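You operate a simulated robot arm through the tools that you are given. There is no shell and no other tool.

You run a simulated robot arm. Do the job below in one go: nothing can be reset, and whatever is moved stays where it is left.

JOB
Set the controls near the top of the front bench. At the end: the office line knob is turned to line 4; the office hall key is switched off; the office tower key is switched on; the office store key is switched off; whatever was shut is shut again. Leave all else as you found it, and nothing knocked over.

Only the result counts: the job must be done as asked and must still hold three seconds after the hand-in. Knocking over, shifting, dropping, spilling or breaking anything else fails it.

ROBOT AND FRAMES
A 7-joint arm with a two-finger parallel gripper, fixed in place. Base frame: the origin is at the foot of the arm, x ahead of it, y to its left, z up; the work surface is at about z = 760. Readings come in mm, rad, newtons and seconds.
Its first joint turns from -2.601 to 2.601 rad. Payload 3.43 kg.
Tool frame: the origin (TCP) lies between the finger pads and is the grasp point; the fingertips stand 30 mm ahead of it; z points along the fingers, y is the line along which they close. The gripper opens to 94 mm. The fingers are 28 mm wide and 10 mm thick; the gripper's body (50 by 96 mm) begins 55 mm behind the TCP.
Orientation is told as [roll, pitch, yaw] about the base's x, y, z axes, in that order, counted from this pose: with the fingers straight down and closing along the base's y, the tool's x points along the base's -x, its y along +y and its z along -z.

CONTROLS
- The arm moves only by the tool servo_tool. Its argument "commands" is a list of rows, each an object of numbers (a shift or turn left out is 0, a gripper value left out holds the last): "tx", "ty", "tz": the shift along the tool's x, y, z in units of 300 mm (1.0 is 300 mm); "ax", "ay", "az": the turn, a rotation vector about the tool's x, y, z in units of 180 degrees (1.0 is 180 degrees); "gripper": the gripper command, from -1 (fully open) to 1 (shut), values between in proportion. In form: [{"tx": .., "ty": .., "tz": .., "ax": .., "ay": .., "az": .., "gripper": ..}, ...]. A call has 1 to 20 rows; each row is the pose to reach, as a shift and turn from the pose commanded when the call began, along the tool's axes at that moment. A call with a number of a shift or a turn outside -1 to 1 is refused whole. A row lasts 0.2 s, in which the tool goes at most 50 mm and 0.15 rad; a call with a longer step from one row to the next is refused whole, and so is a gripper value outside its range. Where a pose cannot be reached the arm comes as near as it can. A force on the tool above 40 N (or 10 N above the force at the start of the call, whichever is more), or a blocked arm, ends the call early, and 0.2 s more pass. Each finger travels about 45 mm/s and halts on what it meets, pressing with about 23 N; the grip force reading is that of the motor and also rises with nothing between the fingers. The clock runs only during rows and for 0.2 s after the last one: add rows that repeat a pose to give the fingers time. It gives the time, the measured TCP pose, the force on the tool (base axes), the opening and the grip force at its end, in the units of the frame above (readings bear some noise), with the torque about the TCP (base axes, N m) and any sound that the robot's microphone picked up.
- Cameras (640 x 400 px; columns grow to the right, rows downward): "scene" is fixed at [217.1, 502.2, 1590.1]; the picture's right is [0.28, -0.96, 0.00], its down [-0.71, -0.21, -0.67] and it looks along [0.64, 0.19, -0.74] (base axes); focal length 326 px, centre (320, 200). "wrist" rides on the gripper at [76, 14, -102] in the tool frame; the picture's right is [-0.18, 0.98, 0.00], its down [-0.75, -0.14, -0.64] and it looks along [-0.63, -0.12, 0.77] (tool axes); focal length 243 px, centre (320, 200). There is no depth. A picture from a camera that has moved, and an enlarged one, comes with that camera's place and axes in the base frame and with its lens.
- snapshot(camera): a new picture of that camera. It takes no simulated time.
- enlarge(camera, box): a new picture of the part [left, top, right, bottom] of that camera's present view, enlarged. It takes no simulated time.
- sign_off(): hands the job in; it is judged then, once.

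Nothing tells you positions but the pictures and the camera data. Unless the task says otherwise, let go and move clear before handing in.

The tools are called after "Emit:" by a JSON object that holds its "op" and its "data". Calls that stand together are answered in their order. servo_tool: Moves the arm, as the interface text tells. Its arguments: {"type":"object","properties":{"commands":{"type":"array"}},"required":["commands"]} The other tools are called the same way: snapshot (camera) takes a picture; enlarge (camera, box) takes an enlarged picture of a part of a camera's view; sign_off () hands the job in.

At the start:

```text
time: 0.0
tool_pos: [553.0, 817.8, 1120.8]
ee_rot: [-0.001, -0.001, 0.001]
ft_force: [0.1, 1.0, -0.7]
moment: [0.02, 0.0, 0.0]
gripper_width: 94.1
gripper_force: 0.0
```

scene: 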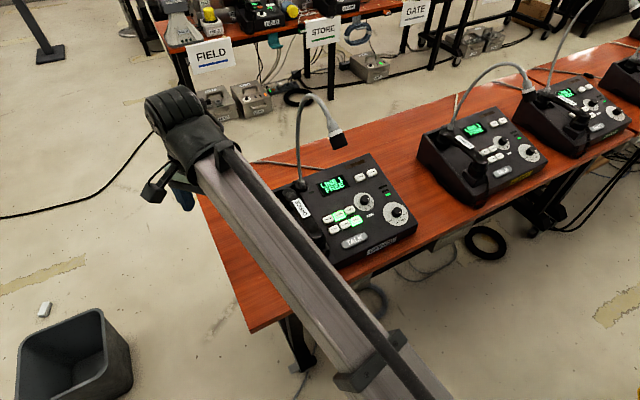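
wrist: 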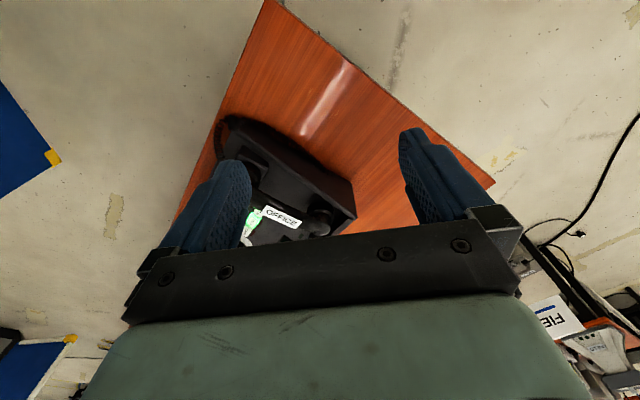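

I see a bench with several intercom-style consoles; the nearest one carries an "OFFICE" label. I'll take close-up pictures before moving.

Emit:
{"op": "enlarge", "data": {"camera": "scene", "box": [260, 140, 430, 270]}}

Emit:
{"op": "enlarge", "data": {"camera": "scene", "box": [410, 60, 640, 220]}}

Emit:
{"op": "enlarge", "data": {"camera": "wrist", "box": [180, 100, 420, 250]}}

```text
3.08 times, centred on (345, 205) of scene
camera zoom: at [217.1, 502.2, 1590.1], right [0.28, -0.96, 0.0], down [-0.71, -0.21, -0.67], along [0.64, 0.19, -0.74], focal length 1003 px, centre (243, 185)
```

zoom: 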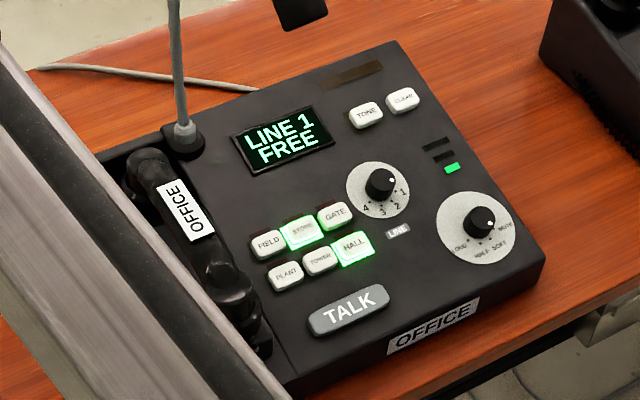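

```text
2.50 times, centred on (525, 140) of scene
camera zoom: at [217.1, 502.2, 1590.1], right [0.28, -0.96, 0.0], down [-0.71, -0.21, -0.67], along [0.64, 0.19, -0.74], focal length 815 px, centre (-192, 350)
```

zoom: 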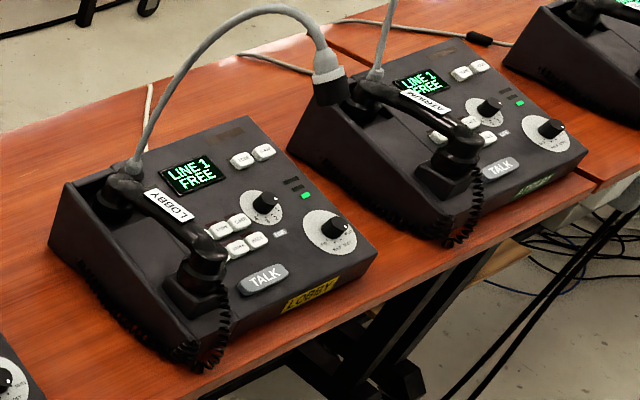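

```text
2.67 times, centred on (300, 175) of wrist
camera zoom: at [477.3, 832.5, 1224.3], right [0.18, 0.98, 0.0], down [0.75, -0.14, 0.64], along [0.63, -0.12, -0.77], focal length 647 px, centre (373, 267)
```

zoom: 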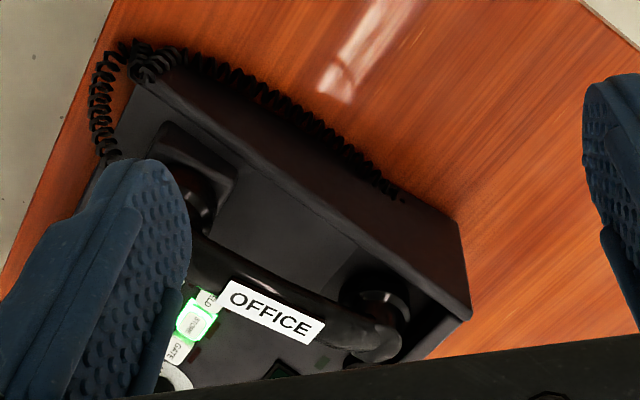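

The office console is the nearest one: STORE and HALL are lit, TOWER is dark, and the line is at 1. A tall gooseneck mic stands at its back left. I'll swing to the operator's side, high and clear, to look at the panel with the wrist camera.

Emit:
{"op": "servo_tool", "data": {"commands": [{"tx": -0.02, "ty": -0.11, "tz": -0.01, "az": -0.03, "gripper": -1}, {"tx": -0.04, "ty": -0.23, "tz": -0.03, "az": -0.06}, {"tx": -0.07, "ty": -0.35, "tz": -0.05, "az": -0.09}, {"tx": -0.1, "ty": -0.47, "tz": -0.07, "az": -0.12}, {"tx": -0.13, "ty": -0.6, "tz": -0.09, "az": -0.15}, {"tx": -0.16, "ty": -0.72, "tz": -0.1, "az": -0.18}, {"tx": -0.19, "ty": -0.84, "tz": -0.1, "az": -0.21}, {"tx": -0.22, "ty": -0.95, "tz": -0.1, "az": -0.25}, {"tx": -0.22, "ty": -0.95, "tz": -0.1, "az": -0.25}]}}

```text
time: 2.0
tool_pos: [618.6, 534.1, 1151.4]
ee_rot: [0.0, -0.001, 0.787]
ft_force: [0.2, 0.1, 0.0]
moment: [0.01, 0.0, 0.02]
gripper_width: 94.2
gripper_force: 0.0
```

The swing went cleanly. Next I'll take pictures from the new place.

Emit:
{"op": "snapshot", "data": {"camera": "wrist"}}

Emit:
{"op": "snapshot", "data": {"camera": "scene"}}

```text
taken
camera wrist: at [555.5, 489.5, 1253.7], right [-0.57, 0.82, 0.0], down [0.63, 0.43, 0.64], along [0.53, 0.36, -0.77], focal length 243 px, centre (320, 200)
```

wrist: 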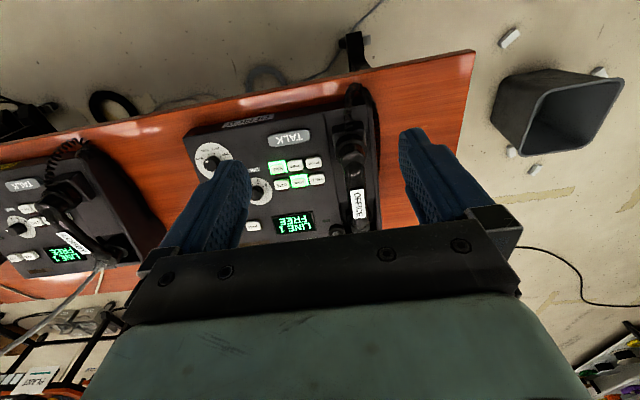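

```text
taken
```

scene: 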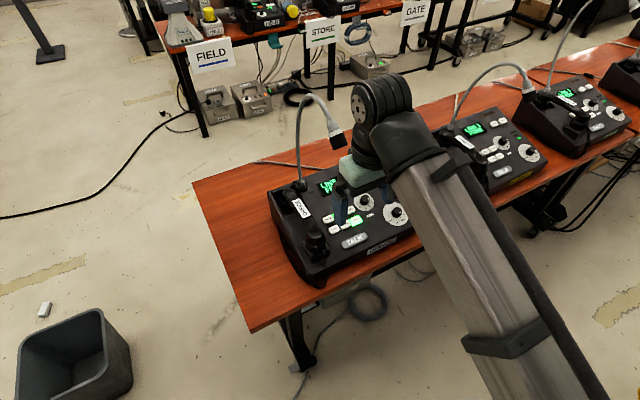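

The panel is in view, with the gooseneck to its far left. I'll zoom in to read off coordinates.

Emit:
{"op": "enlarge", "data": {"camera": "wrist", "box": [180, 80, 400, 240]}}

Emit:
{"op": "enlarge", "data": {"camera": "scene", "box": [260, 80, 430, 290]}}

```text
2.50 times, centred on (290, 160) of wrist
camera zoom: at [555.5, 489.5, 1253.7], right [-0.57, 0.82, 0.0], down [0.63, 0.43, 0.64], along [0.53, 0.36, -0.77], focal length 606 px, centre (395, 300)
```

zoom: 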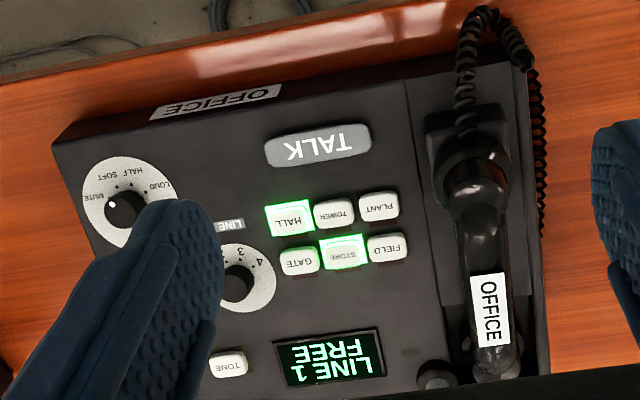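

```text
1.90 times, centred on (345, 185) of scene
camera zoom: at [217.1, 502.2, 1590.1], right [0.28, -0.96, 0.0], down [-0.71, -0.21, -0.67], along [0.64, 0.19, -0.74], focal length 621 px, centre (272, 229)
```

zoom: 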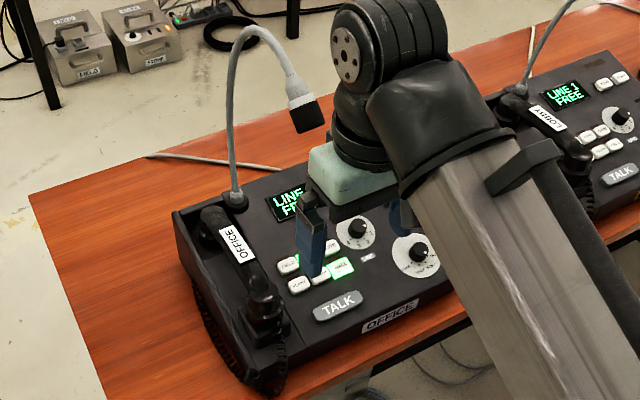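

I place the keys about x 760–832, y 565–640, z 853–866, on a panel sloped roughly 22° towards the arm. The STORE key looks hazy, as if something covers it, so I'll zoom in further.

Emit:
{"op": "enlarge", "data": {"camera": "wrist", "box": [260, 140, 350, 200]}}

Emit:
{"op": "enlarge", "data": {"camera": "scene", "box": [310, 190, 400, 250]}}

```text
6.67 times, centred on (305, 170) of wrist
camera zoom: at [555.5, 489.5, 1253.7], right [-0.57, 0.82, 0.0], down [0.63, 0.43, 0.64], along [0.53, 0.36, -0.77], focal length 1618 px, centre (420, 400)
```

zoom: 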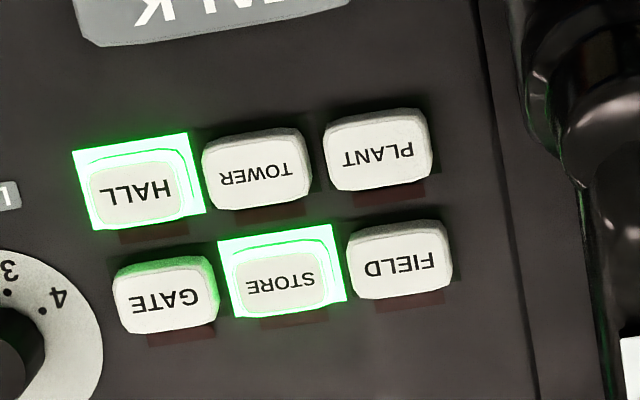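

```text
6.67 times, centred on (355, 220) of scene
camera zoom: at [217.1, 502.2, 1590.1], right [0.28, -0.96, 0.0], down [-0.71, -0.21, -0.67], along [0.64, 0.19, -0.74], focal length 2173 px, centre (87, 67)
```

zoom: 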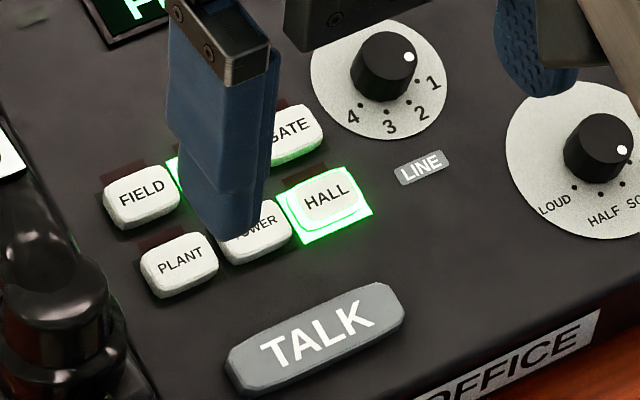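

I see no covers. The lit keys (HALL, STORE) are latched down, and the line knob points at 1, with 4 about 120° clockwise. I'll move in with the tool tilted square to the panel for a closer look.

Emit:
{"op": "servo_tool", "data": {"commands": [{"tx": -0.051, "ty": -0.043, "tz": 0.073, "ay": -0.02}, {"tx": -0.102, "ty": -0.085, "tz": 0.147, "ay": -0.04}, {"tx": -0.154, "ty": -0.128, "tz": 0.22, "ay": -0.06}, {"tx": -0.205, "ty": -0.171, "tz": 0.293, "ay": -0.08}, {"tx": -0.256, "ty": -0.213, "tz": 0.367, "ay": -0.1}, {"tx": -0.307, "ty": -0.256, "tz": 0.44, "ay": -0.122}, {"tx": -0.307, "ty": -0.256, "tz": 0.44, "ay": -0.122}]}}

Emit:
{"op": "snapshot", "data": {"camera": "wrist"}}

Emit:
{"op": "snapshot", "data": {"camera": "scene"}}

```text
time: 3.6
tool_pos: [738.8, 545.7, 1018.6]
ee_rot: [0.0, -0.385, 0.786]
ft_force: [-0.2, -0.1, -0.5]
moment: [-0.01, 0.0, -0.03]
gripper_width: 93.8
gripper_force: 0.0
```

```text
taken
camera wrist: at [651.9, 478.8, 1085.9], right [-0.57, 0.82, 0.07], down [0.42, 0.22, 0.88], along [0.7, 0.53, -0.47], focal length 243 px, centre (320, 200)
```

wrist: 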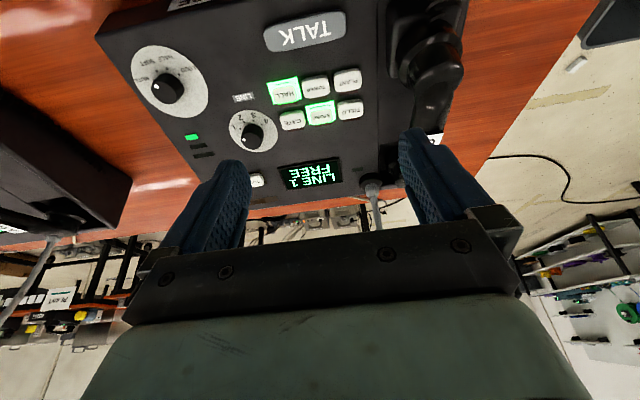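

```text
taken
```

scene: 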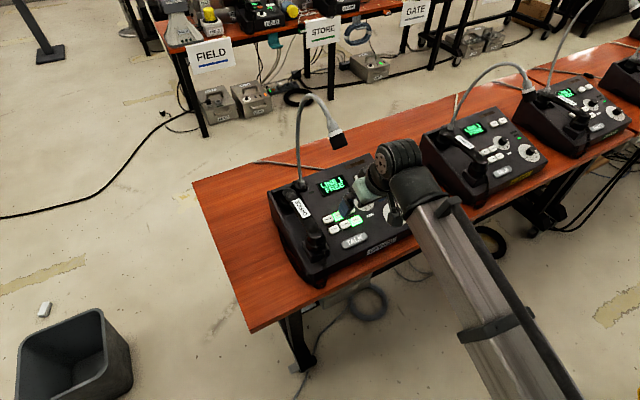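

The panel is fully in view now and the mic pole stands at the far left back. I'll enlarge it to measure precisely.

Emit:
{"op": "enlarge", "data": {"camera": "wrist", "box": [220, 60, 380, 160]}}

Emit:
{"op": "enlarge", "data": {"camera": "wrist", "box": [120, 0, 440, 200]}}

Emit:
{"op": "enlarge", "data": {"camera": "scene", "box": [310, 160, 420, 250]}}

```text
4.00 times, centred on (300, 110) of wrist
camera zoom: at [651.9, 478.8, 1085.9], right [-0.57, 0.82, 0.07], down [0.42, 0.22, 0.88], along [0.7, 0.53, -0.47], focal length 970 px, centre (400, 560)
```

zoom: 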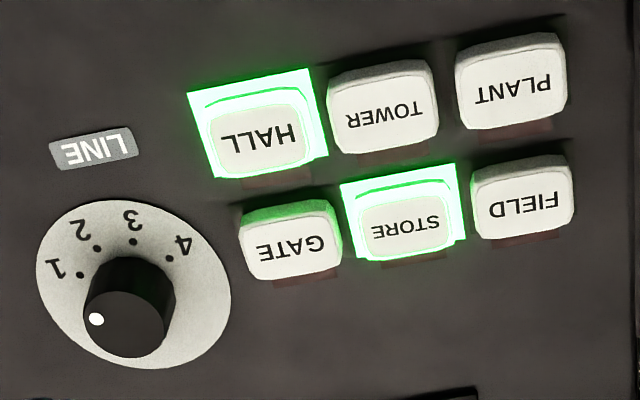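

```text
2.00 times, centred on (280, 100) of wrist
camera zoom: at [651.9, 478.8, 1085.9], right [-0.57, 0.82, 0.07], down [0.42, 0.22, 0.88], along [0.7, 0.53, -0.47], focal length 485 px, centre (400, 400)
```

zoom: 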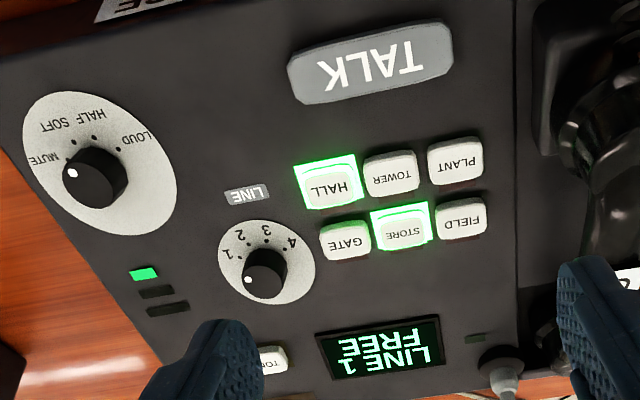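

```text
4.44 times, centred on (365, 205) of scene
camera zoom: at [217.1, 502.2, 1590.1], right [0.28, -0.96, 0.0], down [-0.71, -0.21, -0.67], along [0.64, 0.19, -0.74], focal length 1449 px, centre (120, 178)
```

zoom: 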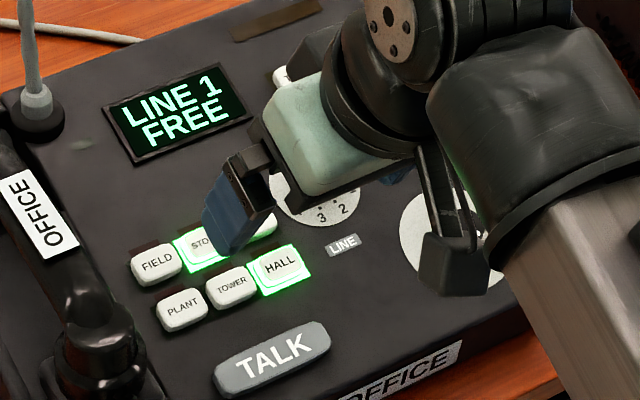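

The panel layout is clear, and I'll finish the alignment by eye close up. Next I close the gripper and hover about 40 mm above the HALL key.

Emit:
{"op": "servo_tool", "data": {"commands": [{"tx": 0.001, "ty": -0.02, "tz": 0.06, "gripper": 1}, {"tx": 0.002, "ty": -0.04, "tz": 0.12, "gripper": 1}, {"tx": 0.004, "ty": -0.06, "tz": 0.18, "gripper": 1}, {"tx": 0.005, "ty": -0.08, "tz": 0.24, "gripper": 1}, {"tx": 0.006, "ty": -0.1, "tz": 0.3, "gripper": 1}, {"tx": 0.007, "ty": -0.12, "tz": 0.37, "gripper": 1}, {"tx": 0.007, "ty": -0.12, "tz": 0.37, "gripper": 1}]}}

Emit:
{"op": "snapshot", "data": {"camera": "wrist"}}

Emit:
{"op": "enlarge", "data": {"camera": "wrist", "box": [200, 60, 440, 210]}}

Emit:
{"op": "enlarge", "data": {"camera": "scene", "box": [310, 160, 420, 250]}}

```text
time: 5.2
tool_pos: [791.4, 545.5, 915.0]
ee_rot: [0.0, -0.385, 0.785]
ft_force: [0.7, 0.1, 1.0]
moment: [-0.01, -0.03, -0.04]
gripper_width: 0.0
gripper_force: 22.9
```

```text
taken
camera wrist: at [705.4, 478.5, 983.1], right [-0.57, 0.82, 0.07], down [0.42, 0.22, 0.88], along [0.7, 0.53, -0.47], focal length 243 px, centre (320, 200)
```

wrist: 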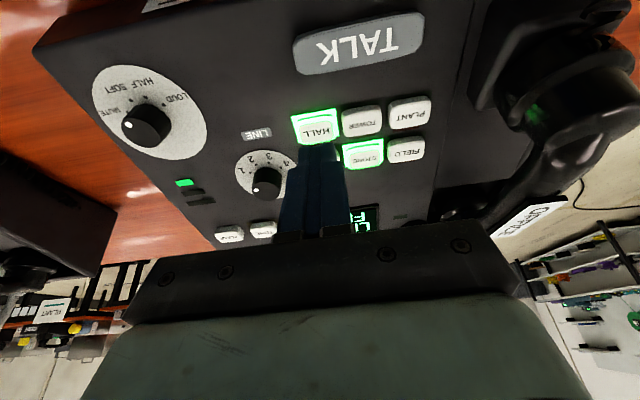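

```text
2.67 times, centred on (320, 135) of wrist
camera zoom: at [705.4, 478.5, 983.1], right [-0.57, 0.82, 0.07], down [0.42, 0.22, 0.88], along [0.7, 0.53, -0.47], focal length 647 px, centre (320, 373)
```

zoom: 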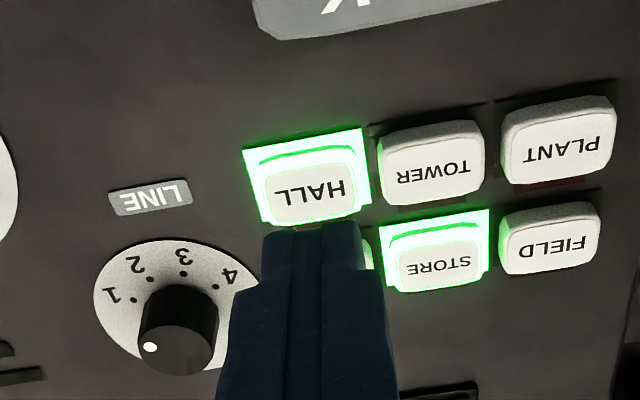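

```text
4.44 times, centred on (365, 205) of scene
camera zoom: at [217.1, 502.2, 1590.1], right [0.28, -0.96, 0.0], down [-0.71, -0.21, -0.67], along [0.64, 0.19, -0.74], focal length 1449 px, centre (120, 178)
```

zoom: 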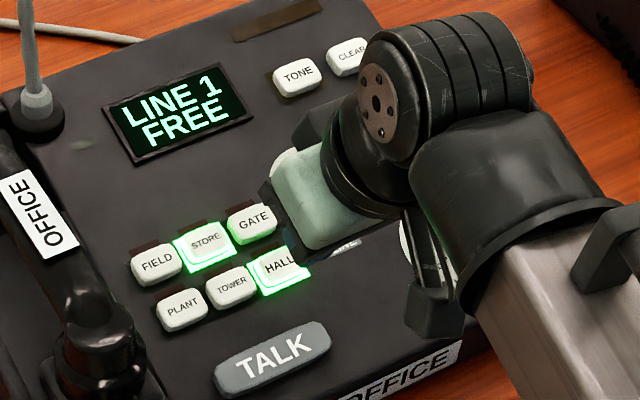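

Combining the views, HALL's cap is at about (820, 569, 840). I'll correct sideways and descend to about 13 mm above it, then check by picture.

Emit:
{"op": "servo_tool", "data": {"commands": [{"tx": -0.0217, "ty": -0.0127, "tz": 0.04}, {"tx": -0.0217, "ty": -0.0127, "tz": 0.09}, {"tx": -0.0217, "ty": -0.0127, "tz": 0.133}, {"tx": -0.0217, "ty": -0.0127, "tz": 0.133}]}}

Emit:
{"op": "enlarge", "data": {"camera": "wrist", "box": [200, 60, 440, 210]}}

Emit:
{"op": "enlarge", "data": {"camera": "scene", "box": [310, 160, 420, 250]}}

```text
time: 6.2
tool_pos: [808.9, 558.3, 880.1]
ee_rot: [0.001, -0.383, 0.786]
ft_force: [-0.1, 0.6, -0.6]
moment: [0.02, 0.01, 0.01]
gripper_width: 0.1
gripper_force: 22.9
```

```text
2.67 times, centred on (320, 135) of wrist
camera zoom: at [722.3, 490.2, 947.6], right [-0.57, 0.82, 0.07], down [0.42, 0.22, 0.88], along [0.7, 0.53, -0.48], focal length 647 px, centre (320, 373)
```

zoom: 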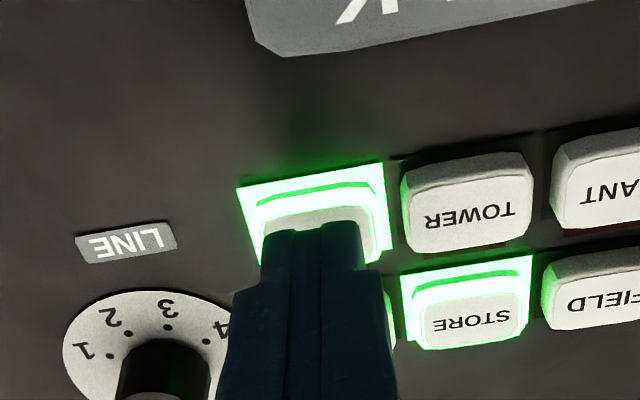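

```text
4.44 times, centred on (365, 205) of scene
camera zoom: at [217.1, 502.2, 1590.1], right [0.28, -0.96, 0.0], down [-0.71, -0.21, -0.67], along [0.64, 0.19, -0.74], focal length 1449 px, centre (120, 178)
```

zoom: 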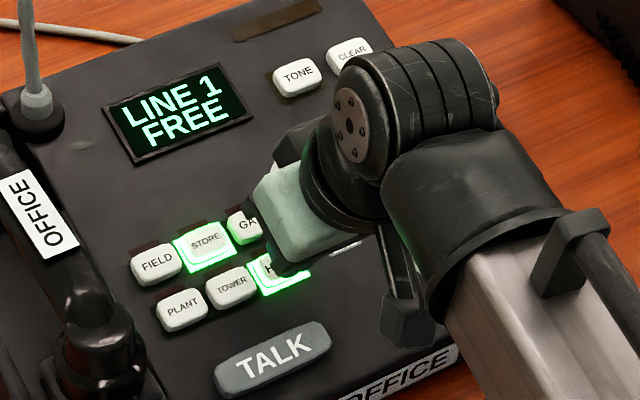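

The tip sits squarely over HALL. I'll press down gently in small steps and watch the force.

Emit:
{"op": "servo_tool", "data": {"commands": [{"tz": 0.02}, {"tz": 0.033}, {"tz": 0.04}, {"tz": 0.045}]}}

Emit:
{"op": "enlarge", "data": {"camera": "wrist", "box": [200, 60, 440, 210]}}

```text
time: 7.2
tool_pos: [813.5, 562.3, 867.1]
ee_rot: [0.0, -0.385, 0.785]
ft_force: [-0.5, -0.1, 0.1]
moment: [0.0, 0.03, -0.02]
gripper_width: 0.1
gripper_force: 23.3
```

```text
2.67 times, centred on (320, 135) of wrist
camera zoom: at [726.5, 494.7, 935.1], right [-0.57, 0.82, 0.07], down [0.42, 0.22, 0.88], along [0.7, 0.53, -0.47], focal length 647 px, centre (320, 373)
```

zoom: 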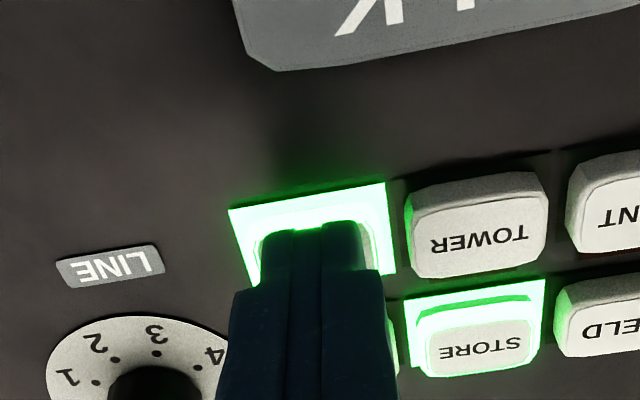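

No contact yet, but the tip is still well centred. I'll continue down in 1.5 mm steps.

Emit:
{"op": "servo_tool", "data": {"commands": [{"tz": 0.005}, {"tz": 0.01}, {"tz": 0.015}, {"tz": 0.018}]}}

```text
time: 8.2
tool_pos: [814.4, 563.3, 864.4]
ee_rot: [0.0, -0.383, 0.786]
ft_force: [-2.2, -5.9, 7.3]
moment: [-0.19, 0.07, 0.01]
gripper_width: 0.0
gripper_force: 22.9
heard: click
```

I heard a click with light force. I'll back off straight and check the key.

Emit:
{"op": "servo_tool", "data": {"commands": [{"tz": -0.03}, {"tz": -0.09}, {"tz": -0.15}, {"tz": -0.15}]}}

Emit:
{"op": "enlarge", "data": {"camera": "wrist", "box": [200, 60, 440, 210]}}

Emit:
{"op": "enlarge", "data": {"camera": "scene", "box": [310, 160, 420, 250]}}

```text
time: 9.2
tool_pos: [803.1, 552.1, 905.1]
ee_rot: [0.0, -0.384, 0.786]
ft_force: [0.9, 0.7, 0.4]
moment: [0.0, 0.0, 0.01]
gripper_width: 0.1
gripper_force: 23.0
```

```text
2.67 times, centred on (320, 135) of wrist
camera zoom: at [715.9, 485.1, 972.4], right [-0.57, 0.82, 0.07], down [0.42, 0.23, 0.88], along [0.7, 0.53, -0.48], focal length 647 px, centre (320, 373)
```

zoom: 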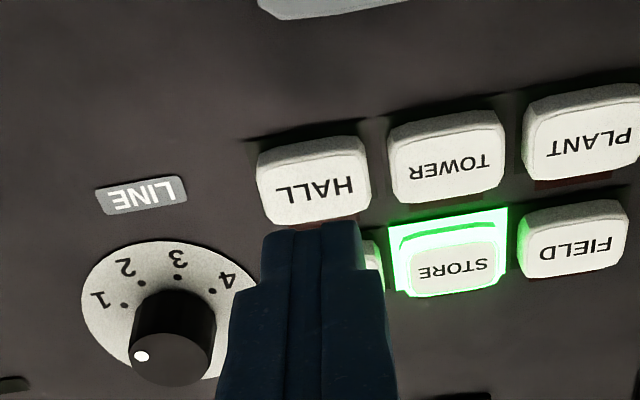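

```text
4.44 times, centred on (365, 205) of scene
camera zoom: at [217.1, 502.2, 1590.1], right [0.28, -0.96, 0.0], down [-0.71, -0.21, -0.67], along [0.64, 0.19, -0.74], focal length 1449 px, centre (120, 178)
```

zoom: 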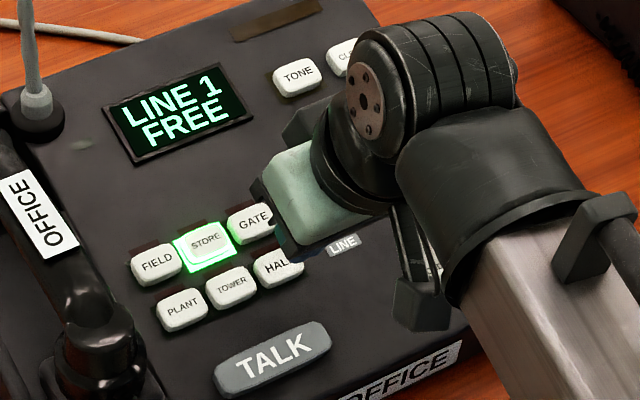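

HALL is off now. Next is TOWER, one key pitch (about 36 mm) to the left. I'll shift over and descend part way, then check.

Emit:
{"op": "servo_tool", "data": {"commands": [{"ty": 0.06}, {"ty": 0.121}, {"ty": 0.121, "tz": 0.05}, {"ty": 0.121, "tz": 0.09}, {"ty": 0.121, "tz": 0.09}]}}

Emit:
{"op": "enlarge", "data": {"camera": "wrist", "box": [200, 60, 440, 210]}}

```text
time: 10.4
tool_pos: [784.5, 584.8, 878.3]
ee_rot: [0.0, -0.384, 0.786]
ft_force: [-0.7, -0.1, -0.9]
moment: [0.01, -0.01, 0.0]
gripper_width: 0.1
gripper_force: 22.7
```

```text
2.67 times, centred on (320, 135) of wrist
camera zoom: at [696.9, 517.2, 946.1], right [-0.57, 0.82, 0.07], down [0.42, 0.22, 0.88], along [0.7, 0.53, -0.48], focal length 647 px, centre (320, 373)
```

zoom: 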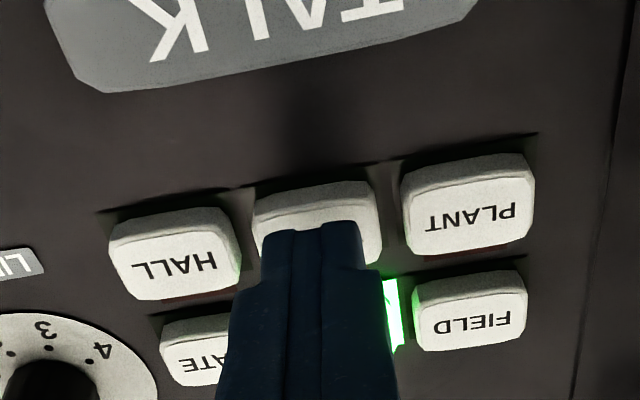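

The tip is centred over TOWER. Pressing now in small steps.

Emit:
{"op": "servo_tool", "data": {"commands": [{"tx": -0.003, "tz": 0.02}, {"tx": -0.003, "tz": 0.03}, {"tx": -0.003, "tz": 0.037}, {"tx": -0.003, "tz": 0.043}, {"tx": -0.003, "tz": 0.048}, {"tx": -0.003, "tz": 0.053}]}}

```text
time: 11.8
tool_pos: [789.9, 589.9, 865.8]
ee_rot: [0.0, -0.384, 0.785]
ft_force: [-0.6, -2.0, 1.5]
moment: [-0.05, 0.04, -0.01]
gripper_width: 0.1
gripper_force: 22.7
heard: click
```

Another click. I'll back off and look.

Emit:
{"op": "servo_tool", "data": {"commands": [{"tz": -0.03}, {"tz": -0.09}, {"tz": -0.15}, {"tz": -0.15}]}}

Emit:
{"op": "enlarge", "data": {"camera": "wrist", "box": [200, 60, 440, 210]}}

```text
time: 12.8
tool_pos: [775.9, 577.9, 907.6]
ee_rot: [0.0, -0.382, 0.786]
ft_force: [0.6, 0.5, -0.5]
moment: [-0.01, -0.02, 0.01]
gripper_width: 0.0
gripper_force: 22.3
```

```text
2.67 times, centred on (320, 135) of wrist
camera zoom: at [689.7, 510.1, 975.5], right [-0.57, 0.82, 0.07], down [0.42, 0.23, 0.88], along [0.7, 0.53, -0.48], focal length 647 px, centre (320, 373)
```

zoom: 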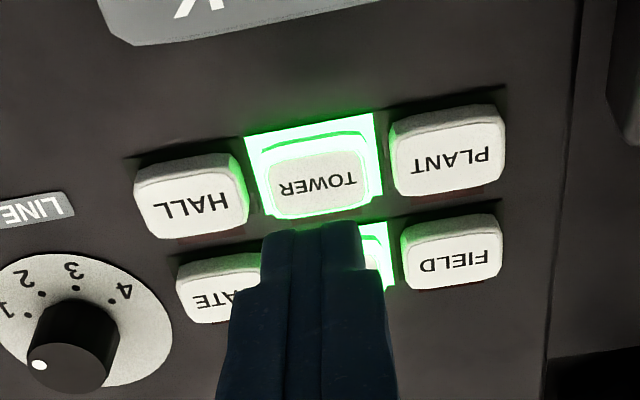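

TOWER is lit and latched. STORE is one row further up the panel; I'll shift about 30 mm and descend part way.

Emit:
{"op": "servo_tool", "data": {"commands": [{"tx": -0.05, "ty": -0.002}, {"tx": -0.102, "ty": -0.003}, {"tx": -0.102, "ty": -0.003, "tz": 0.05}, {"tx": -0.102, "ty": -0.003, "tz": 0.09}, {"tx": -0.102, "ty": -0.003, "tz": 0.09}]}}

Emit:
{"op": "enlarge", "data": {"camera": "wrist", "box": [200, 60, 440, 210]}}

Emit:
{"op": "enlarge", "data": {"camera": "scene", "box": [260, 80, 430, 250]}}

```text
time: 14.0
tool_pos: [803.9, 603.8, 893.8]
ee_rot: [0.0, -0.383, 0.786]
ft_force: [-0.5, -0.5, -0.2]
moment: [0.02, -0.03, 0.02]
gripper_width: 0.0
gripper_force: 22.9
```

```text
2.67 times, centred on (320, 135) of wrist
camera zoom: at [717.2, 537.3, 961.2], right [-0.57, 0.82, 0.07], down [0.42, 0.22, 0.88], along [0.7, 0.53, -0.47], focal length 647 px, centre (320, 373)
```

zoom: 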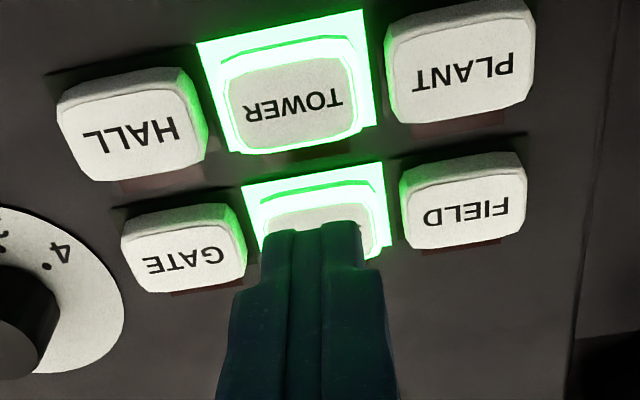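

```text
2.35 times, centred on (345, 165) of scene
camera zoom: at [217.1, 502.2, 1590.1], right [0.28, -0.96, 0.0], down [-0.71, -0.21, -0.67], along [0.64, 0.19, -0.74], focal length 767 px, centre (261, 282)
```

zoom: 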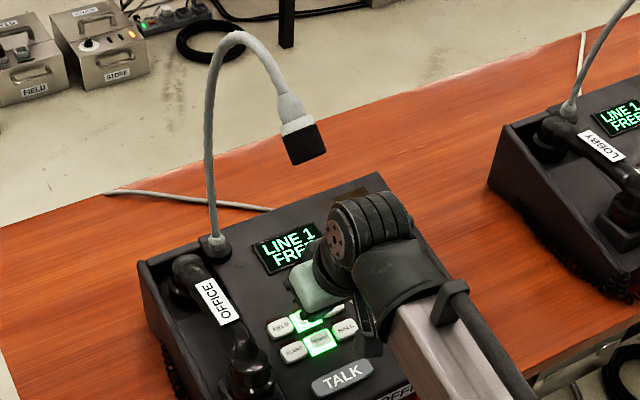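

The tip is lined up over STORE. I'll nudge it a millimetre to centre it and press in small steps.

Emit:
{"op": "servo_tool", "data": {"commands": [{"tx": -0.003, "ty": 0.003, "tz": 0.02}, {"tx": -0.003, "ty": 0.003, "tz": 0.033}, {"tx": -0.003, "ty": 0.003, "tz": 0.04}, {"tx": -0.003, "ty": 0.003, "tz": 0.046}, {"tx": -0.003, "ty": 0.003, "tz": 0.051}, {"tx": -0.003, "ty": 0.003, "tz": 0.056}]}}

```text
time: 15.4
tool_pos: [808.2, 610.3, 878.1]
ee_rot: [0.001, -0.383, 0.786]
ft_force: [0.0, 0.3, 0.5]
moment: [0.0, -0.01, 0.01]
gripper_width: 0.0
gripper_force: 22.4
```

No contact yet. I'll keep going down gently.

Emit:
{"op": "servo_tool", "data": {"commands": [{"tz": 0.005}, {"tz": 0.01}, {"tz": 0.015}, {"tz": 0.019}]}}

Emit:
{"op": "enlarge", "data": {"camera": "wrist", "box": [200, 60, 440, 210]}}

```text
time: 16.4
tool_pos: [810.3, 609.8, 872.8]
ee_rot: [0.0, -0.384, 0.784]
ft_force: [-1.8, -1.4, 2.2]
moment: [-0.04, 0.09, -0.03]
gripper_width: 0.1
gripper_force: 23.3
heard: click
```

```text
2.67 times, centred on (320, 135) of wrist
camera zoom: at [724.2, 544.5, 941.1], right [-0.57, 0.82, 0.07], down [0.42, 0.22, 0.88], along [0.7, 0.53, -0.47], focal length 647 px, centre (320, 373)
```

zoom: 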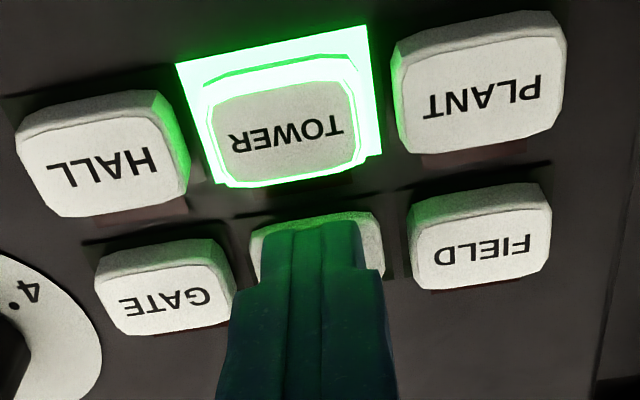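

STORE has gone dark. Next I'll retreat, and then go over to the line knob.

Emit:
{"op": "servo_tool", "data": {"commands": [{"tz": -0.03}, {"tz": -0.1}, {"tz": -0.2}, {"tz": -0.3}, {"tz": -0.3}]}}

Emit:
{"op": "enlarge", "data": {"camera": "wrist", "box": [160, 40, 400, 190]}}

Emit:
{"op": "enlarge", "data": {"camera": "scene", "box": [310, 160, 420, 250]}}

```text
time: 17.6
tool_pos: [786.4, 585.9, 956.5]
ee_rot: [-0.001, -0.382, 0.785]
ft_force: [-0.3, 0.6, -0.5]
moment: [-0.01, -0.04, -0.02]
gripper_width: 0.2
gripper_force: 23.2
```

```text
2.67 times, centred on (280, 115) of wrist
camera zoom: at [699.3, 519.6, 1024.5], right [-0.57, 0.82, 0.07], down [0.42, 0.23, 0.88], along [0.7, 0.53, -0.48], focal length 647 px, centre (427, 427)
```

zoom: 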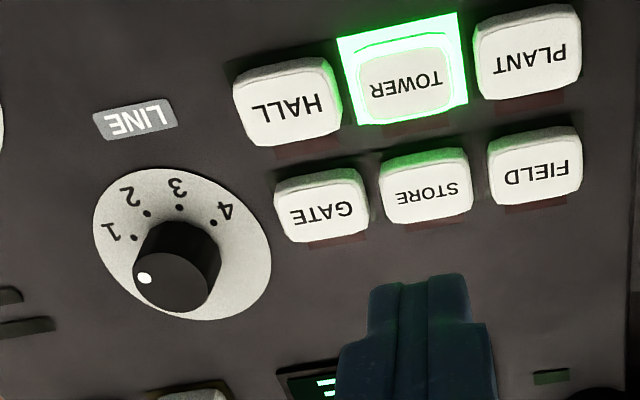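

```text
4.44 times, centred on (365, 205) of scene
camera zoom: at [217.1, 502.2, 1590.1], right [0.28, -0.96, 0.0], down [-0.71, -0.21, -0.67], along [0.64, 0.19, -0.74], focal length 1449 px, centre (120, 178)
```

zoom: 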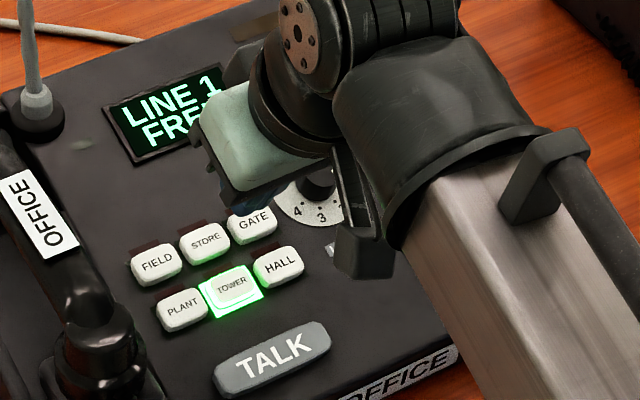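

All three keys are right now: HALL and STORE dark, TOWER lit. The line knob is about 92 mm to the panel's right of the tool. I'll hover over it with the tool tilted to about 14°, which now looks closer to the panel slope, and open the gripper.

Emit:
{"op": "servo_tool", "data": {"commands": [{"tx": -0.02, "ty": -0.077, "tz": 0.03, "ay": 0.011, "gripper": 1}, {"tx": -0.041, "ty": -0.154, "tz": 0.06, "ay": 0.022, "gripper": -0.3}, {"tx": -0.062, "ty": -0.231, "tz": 0.09, "ay": 0.033, "gripper": -0.3}, {"tx": -0.082, "ty": -0.308, "tz": 0.126, "ay": 0.0444, "gripper": -0.3}, {"tx": -0.082, "ty": -0.308, "tz": 0.126, "ay": 0.0444, "gripper": -0.3}, {"tx": -0.082, "ty": -0.308, "tz": 0.126, "ay": 0.0444, "gripper": -0.3}]}}

Emit:
{"op": "snapshot", "data": {"camera": "wrist"}}

Emit:
{"op": "enlarge", "data": {"camera": "wrist", "box": [200, 60, 440, 210]}}

Emit:
{"op": "snapshot", "data": {"camera": "scene"}}

```text
time: 19.0
tool_pos: [878.3, 547.5, 930.7]
ee_rot: [0.001, -0.243, 0.786]
ft_force: [-0.5, -0.3, 0.8]
moment: [0.0, -0.01, -0.01]
gripper_width: 61.1
gripper_force: 0.2
```

```text
taken
camera wrist: at [798.5, 488.7, 1013.2], right [-0.57, 0.82, 0.04], down [0.51, 0.31, 0.8], along [0.65, 0.48, -0.59], focal length 243 px, centre (320, 200)
```

wrist: 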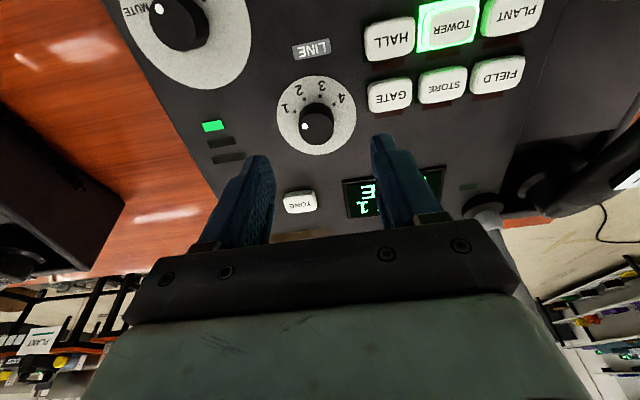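

```text
2.67 times, centred on (320, 135) of wrist
camera zoom: at [798.5, 488.7, 1013.2], right [-0.57, 0.82, 0.04], down [0.51, 0.31, 0.8], along [0.65, 0.48, -0.59], focal length 647 px, centre (320, 373)
```

zoom: 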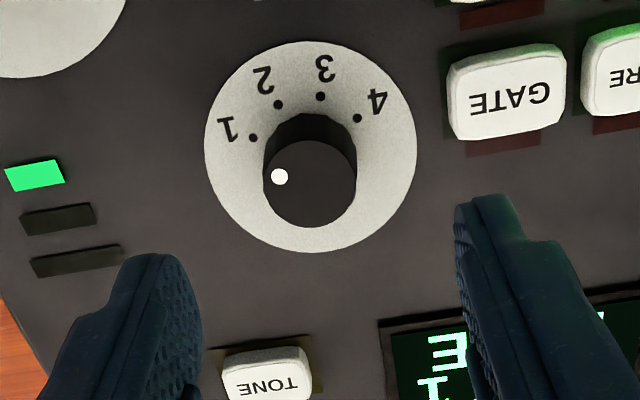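

```text
taken
```

scene: 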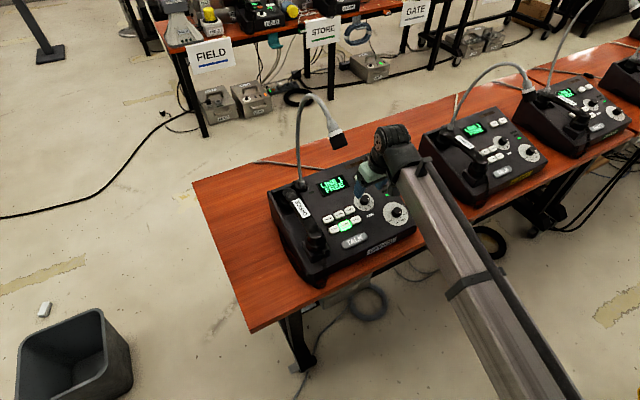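

The tool reached the hover pose, and the knob sits nearly on the tool axis (about 25 mm wide, 18 mm tall, still pointing at 1). I'll make a small correction and pre-rotate 60° anticlockwise so there is room for the 120° clockwise turn.

Emit:
{"op": "servo_tool", "data": {"commands": [{"tx": 0.004, "ty": -0.003, "az": -0.042, "gripper": -0.02}, {"tx": 0.0083, "ty": -0.0053, "az": -0.084, "gripper": -0.02}, {"tx": 0.0083, "ty": -0.0053, "az": -0.126, "gripper": -0.02}, {"tx": 0.0083, "ty": -0.0053, "az": -0.168, "gripper": -0.02}, {"tx": 0.0083, "ty": -0.0053, "az": -0.21, "gripper": -0.02}, {"tx": 0.0083, "ty": -0.0053, "az": -0.252, "gripper": -0.02}, {"tx": 0.0083, "ty": -0.0053, "az": -0.294, "gripper": -0.02}, {"tx": 0.0083, "ty": -0.0053, "az": -0.3333, "gripper": -0.02}, {"tx": 0.0083, "ty": -0.0053, "az": -0.3333, "gripper": -0.02}]}}

Emit:
{"op": "snapshot", "data": {"camera": "wrist"}}

Emit:
{"op": "enlarge", "data": {"camera": "wrist", "box": [200, 60, 440, 210]}}

Emit:
{"op": "enlarge", "data": {"camera": "scene", "box": [270, 80, 430, 250]}}

```text
time: 21.0
tool_pos: [878.6, 546.1, 929.8]
ee_rot: [-0.215, -0.119, 1.848]
ft_force: [0.5, 0.2, 0.1]
moment: [0.0, -0.01, 0.0]
gripper_width: 47.9
gripper_force: 0.1
```

```text
taken
camera wrist: at [867.7, 452.0, 1017.9], right [-0.98, -0.06, -0.18], down [-0.18, 0.64, 0.74], along [0.07, 0.76, -0.64], focal length 243 px, centre (320, 200)
```

wrist: 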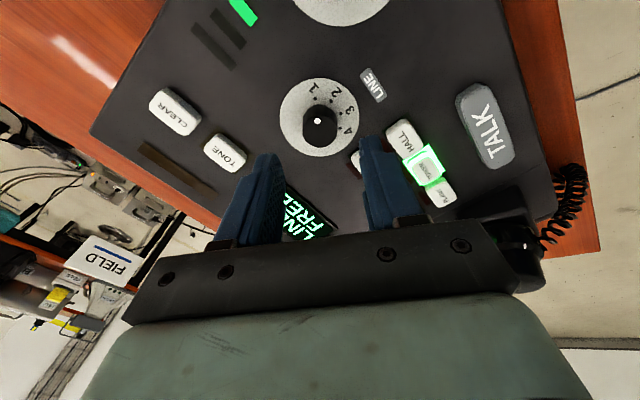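

```text
2.67 times, centred on (320, 135) of wrist
camera zoom: at [867.7, 452.0, 1017.9], right [-0.98, -0.06, -0.18], down [-0.18, 0.64, 0.74], along [0.07, 0.76, -0.64], focal length 647 px, centre (320, 373)
```

zoom: 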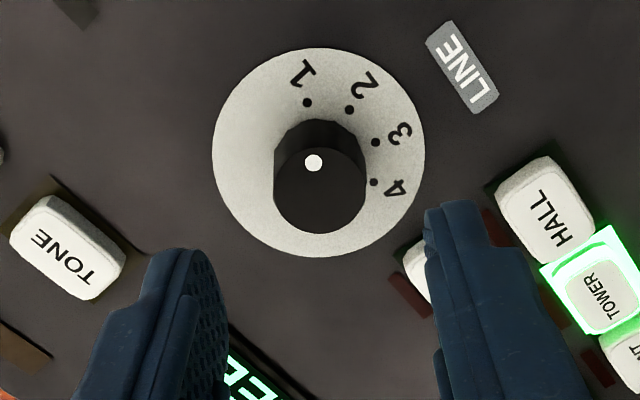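

```text
2.35 times, centred on (350, 165) of scene
camera zoom: at [217.1, 502.2, 1590.1], right [0.28, -0.96, 0.0], down [-0.71, -0.21, -0.67], along [0.64, 0.19, -0.74], focal length 767 px, centre (249, 282)
```

zoom: 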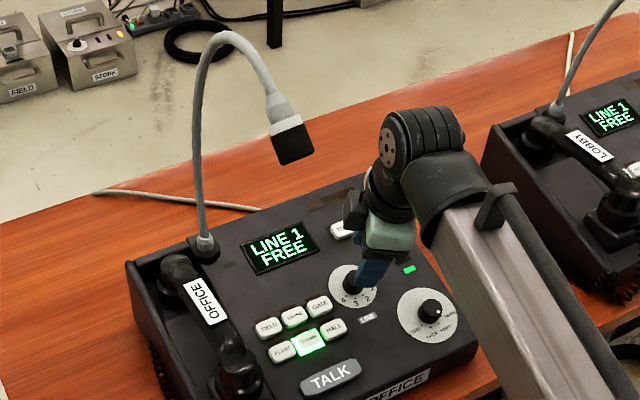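

The knob disc is dead centre between the open fingers. I'll descend most of the way, then check.

Emit:
{"op": "servo_tool", "data": {"commands": [{"tz": 0.05}, {"tz": 0.1}, {"tz": 0.14}, {"tz": 0.14}]}}

Emit:
{"op": "enlarge", "data": {"camera": "wrist", "box": [200, 60, 440, 210]}}

Emit:
{"op": "enlarge", "data": {"camera": "scene", "box": [310, 160, 420, 250]}}

```text
time: 22.0
tool_pos: [886.2, 552.7, 890.2]
ee_rot: [-0.214, -0.122, 1.847]
ft_force: [0.4, -0.2, 0.4]
moment: [0.01, 0.03, 0.03]
gripper_width: 47.8
gripper_force: 0.0
```

```text
2.67 times, centred on (320, 135) of wrist
camera zoom: at [875.0, 459.2, 978.1], right [-0.98, -0.06, -0.18], down [-0.18, 0.64, 0.74], along [0.07, 0.76, -0.64], focal length 647 px, centre (320, 373)
```

zoom: 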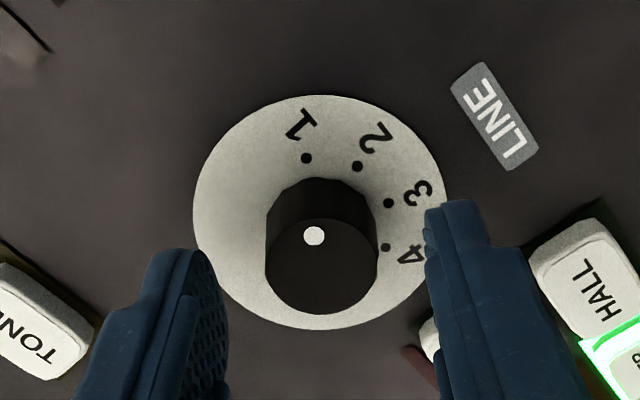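

```text
4.44 times, centred on (365, 205) of scene
camera zoom: at [217.1, 502.2, 1590.1], right [0.28, -0.96, 0.0], down [-0.71, -0.21, -0.67], along [0.64, 0.19, -0.74], focal length 1449 px, centre (120, 178)
```

zoom: 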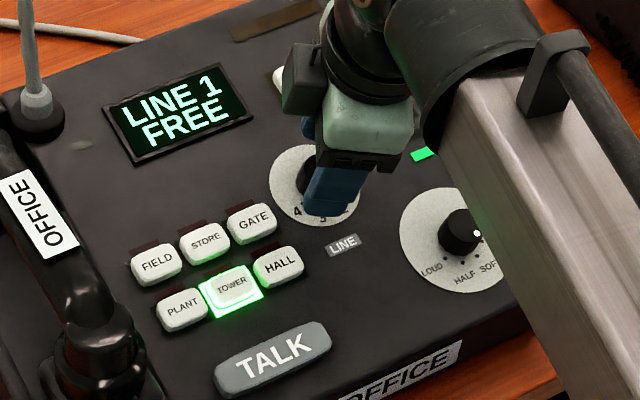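

The knob is well centred and the tips are about 18 mm above the panel. I'll go down 11.5 mm and close on the knob.

Emit:
{"op": "servo_tool", "data": {"commands": [{"tz": 0.02, "ty": 0.002}, {"tz": 0.0385, "ty": 0.002}, {"tz": 0.0385, "ty": 0.002}, {"tz": 0.0385, "ty": 0.002}]}}

Emit:
{"op": "servo_tool", "data": {"commands": [{"gripper": 0.3}, {"gripper": 0.3}, {"gripper": 0.5}, {"gripper": 1}, {"gripper": 1}, {"gripper": 1}]}}

Emit:
{"op": "enlarge", "data": {"camera": "wrist", "box": [200, 60, 440, 210]}}

Emit:
{"op": "enlarge", "data": {"camera": "scene", "box": [310, 160, 420, 250]}}

```text
time: 23.0
tool_pos: [885.9, 554.2, 877.9]
ee_rot: [-0.212, -0.12, 1.846]
ft_force: [0.2, -0.3, 0.2]
moment: [0.0, 0.02, -0.02]
gripper_width: 48.1
gripper_force: 0.1
```

```text
time: 24.4
tool_pos: [887.7, 555.5, 877.2]
ee_rot: [-0.213, -0.12, 1.846]
ft_force: [6.0, 1.0, 2.1]
moment: [0.0, -0.19, -0.03]
gripper_width: 27.3
gripper_force: 23.2
```

```text
2.67 times, centred on (320, 135) of wrist
camera zoom: at [876.8, 460.9, 966.0], right [-0.98, -0.06, -0.18], down [-0.18, 0.64, 0.74], along [0.07, 0.76, -0.64], focal length 647 px, centre (320, 373)
```

zoom: 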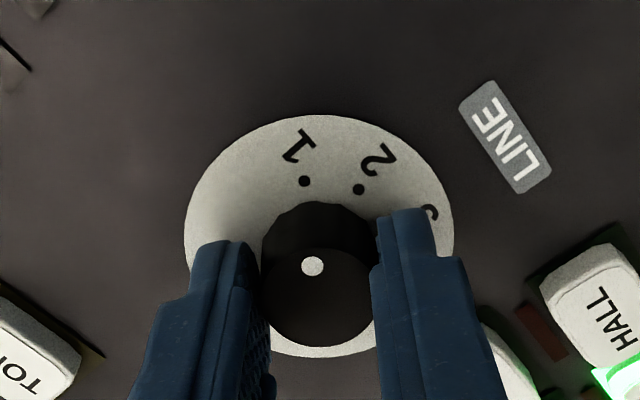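

```text
4.44 times, centred on (365, 205) of scene
camera zoom: at [217.1, 502.2, 1590.1], right [0.28, -0.96, 0.0], down [-0.71, -0.21, -0.67], along [0.64, 0.19, -0.74], focal length 1449 px, centre (120, 178)
```

zoom: 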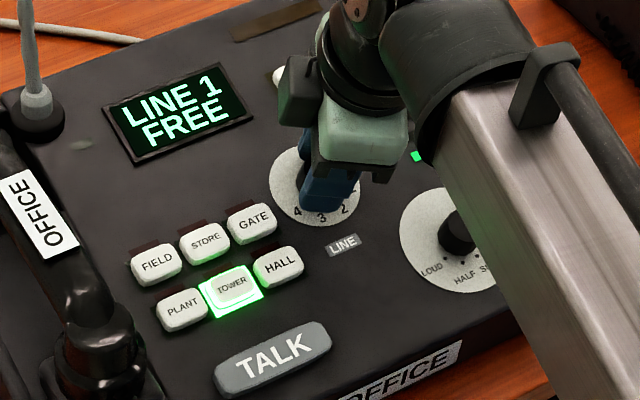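

The knob is gripped (27 mm). I'll turn it 120° clockwise, from 1 to 4, in small steps.

Emit:
{"op": "servo_tool", "data": {"commands": [{"az": 0.04}, {"az": 0.08}, {"az": 0.12}, {"az": 0.16}, {"az": 0.2}, {"az": 0.24}, {"az": 0.28}, {"az": 0.32}, {"az": 0.36}, {"az": 0.4}, {"az": 0.44}, {"az": 0.48}, {"az": 0.52}, {"az": 0.56}, {"az": 0.6}, {"az": 0.635}, {"az": 0.667}, {"az": 0.667}]}}

Emit:
{"op": "snapshot", "data": {"camera": "wrist"}}

Emit:
{"op": "enlarge", "data": {"camera": "scene", "box": [310, 160, 420, 250]}}

```text
time: 28.2
tool_pos: [886.1, 556.0, 877.5]
ee_rot: [0.211, -0.119, -0.275]
ft_force: [1.4, -4.0, 2.1]
moment: [-0.1, -0.01, 0.2]
gripper_width: 27.3
gripper_force: 22.8
```

```text
taken
camera wrist: at [799.4, 571.4, 971.7], right [0.41, 0.88, 0.23], down [0.58, -0.45, 0.68], along [0.7, -0.15, -0.69], focal length 243 px, centre (320, 200)
```

wrist: 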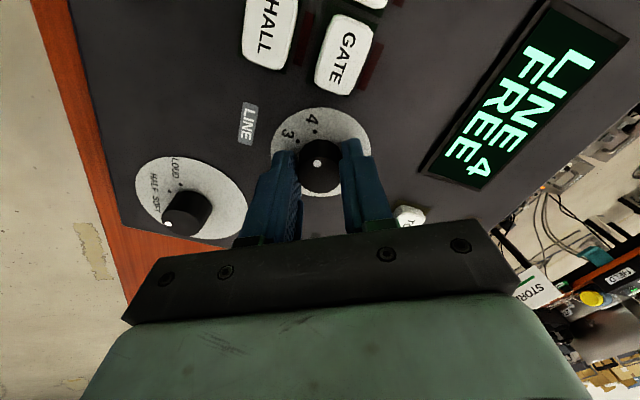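

```text
4.44 times, centred on (365, 205) of scene
camera zoom: at [217.1, 502.2, 1590.1], right [0.28, -0.96, 0.0], down [-0.71, -0.21, -0.67], along [0.64, 0.19, -0.74], focal length 1449 px, centre (120, 178)
```

zoom: 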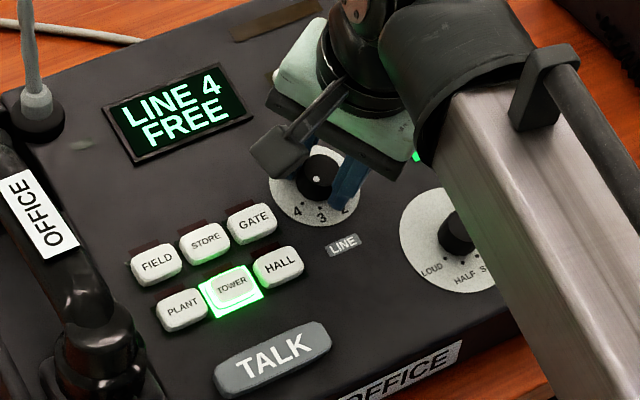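

The display reads LINE 4. I'll open the fingers to the same modest width and look at the knob before lifting.

Emit:
{"op": "servo_tool", "data": {"commands": [{"gripper": 0.3}, {"gripper": 0.1}, {"gripper": -0.02}, {"gripper": -0.02}, {"gripper": -0.02}]}}

Emit:
{"op": "enlarge", "data": {"camera": "wrist", "box": [200, 60, 440, 210]}}

Emit:
{"op": "enlarge", "data": {"camera": "scene", "box": [310, 160, 420, 250]}}

```text
time: 29.4
tool_pos: [886.9, 555.3, 878.0]
ee_rot: [0.211, -0.12, -0.276]
ft_force: [0.4, -0.6, 0.9]
moment: [-0.01, 0.0, -0.01]
gripper_width: 48.1
gripper_force: 0.1
```

```text
2.67 times, centred on (320, 135) of wrist
camera zoom: at [800.3, 571.4, 971.8], right [0.41, 0.88, 0.23], down [0.58, -0.45, 0.68], along [0.71, -0.15, -0.69], focal length 647 px, centre (320, 373)
```

zoom: 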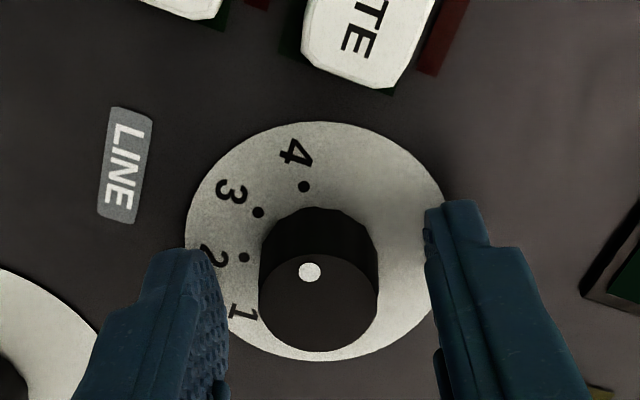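

```text
4.44 times, centred on (365, 205) of scene
camera zoom: at [217.1, 502.2, 1590.1], right [0.28, -0.96, 0.0], down [-0.71, -0.21, -0.67], along [0.64, 0.19, -0.74], focal length 1449 px, centre (120, 178)
```

zoom: 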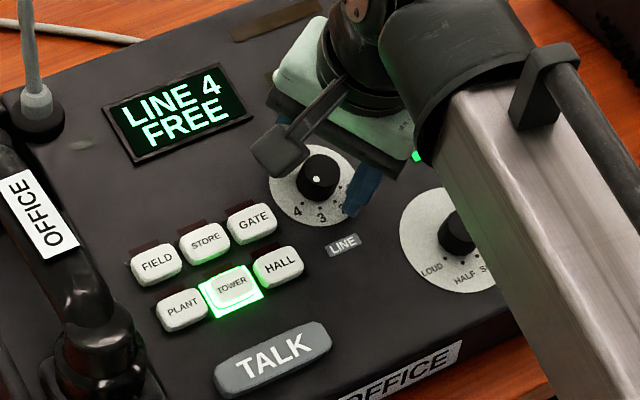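

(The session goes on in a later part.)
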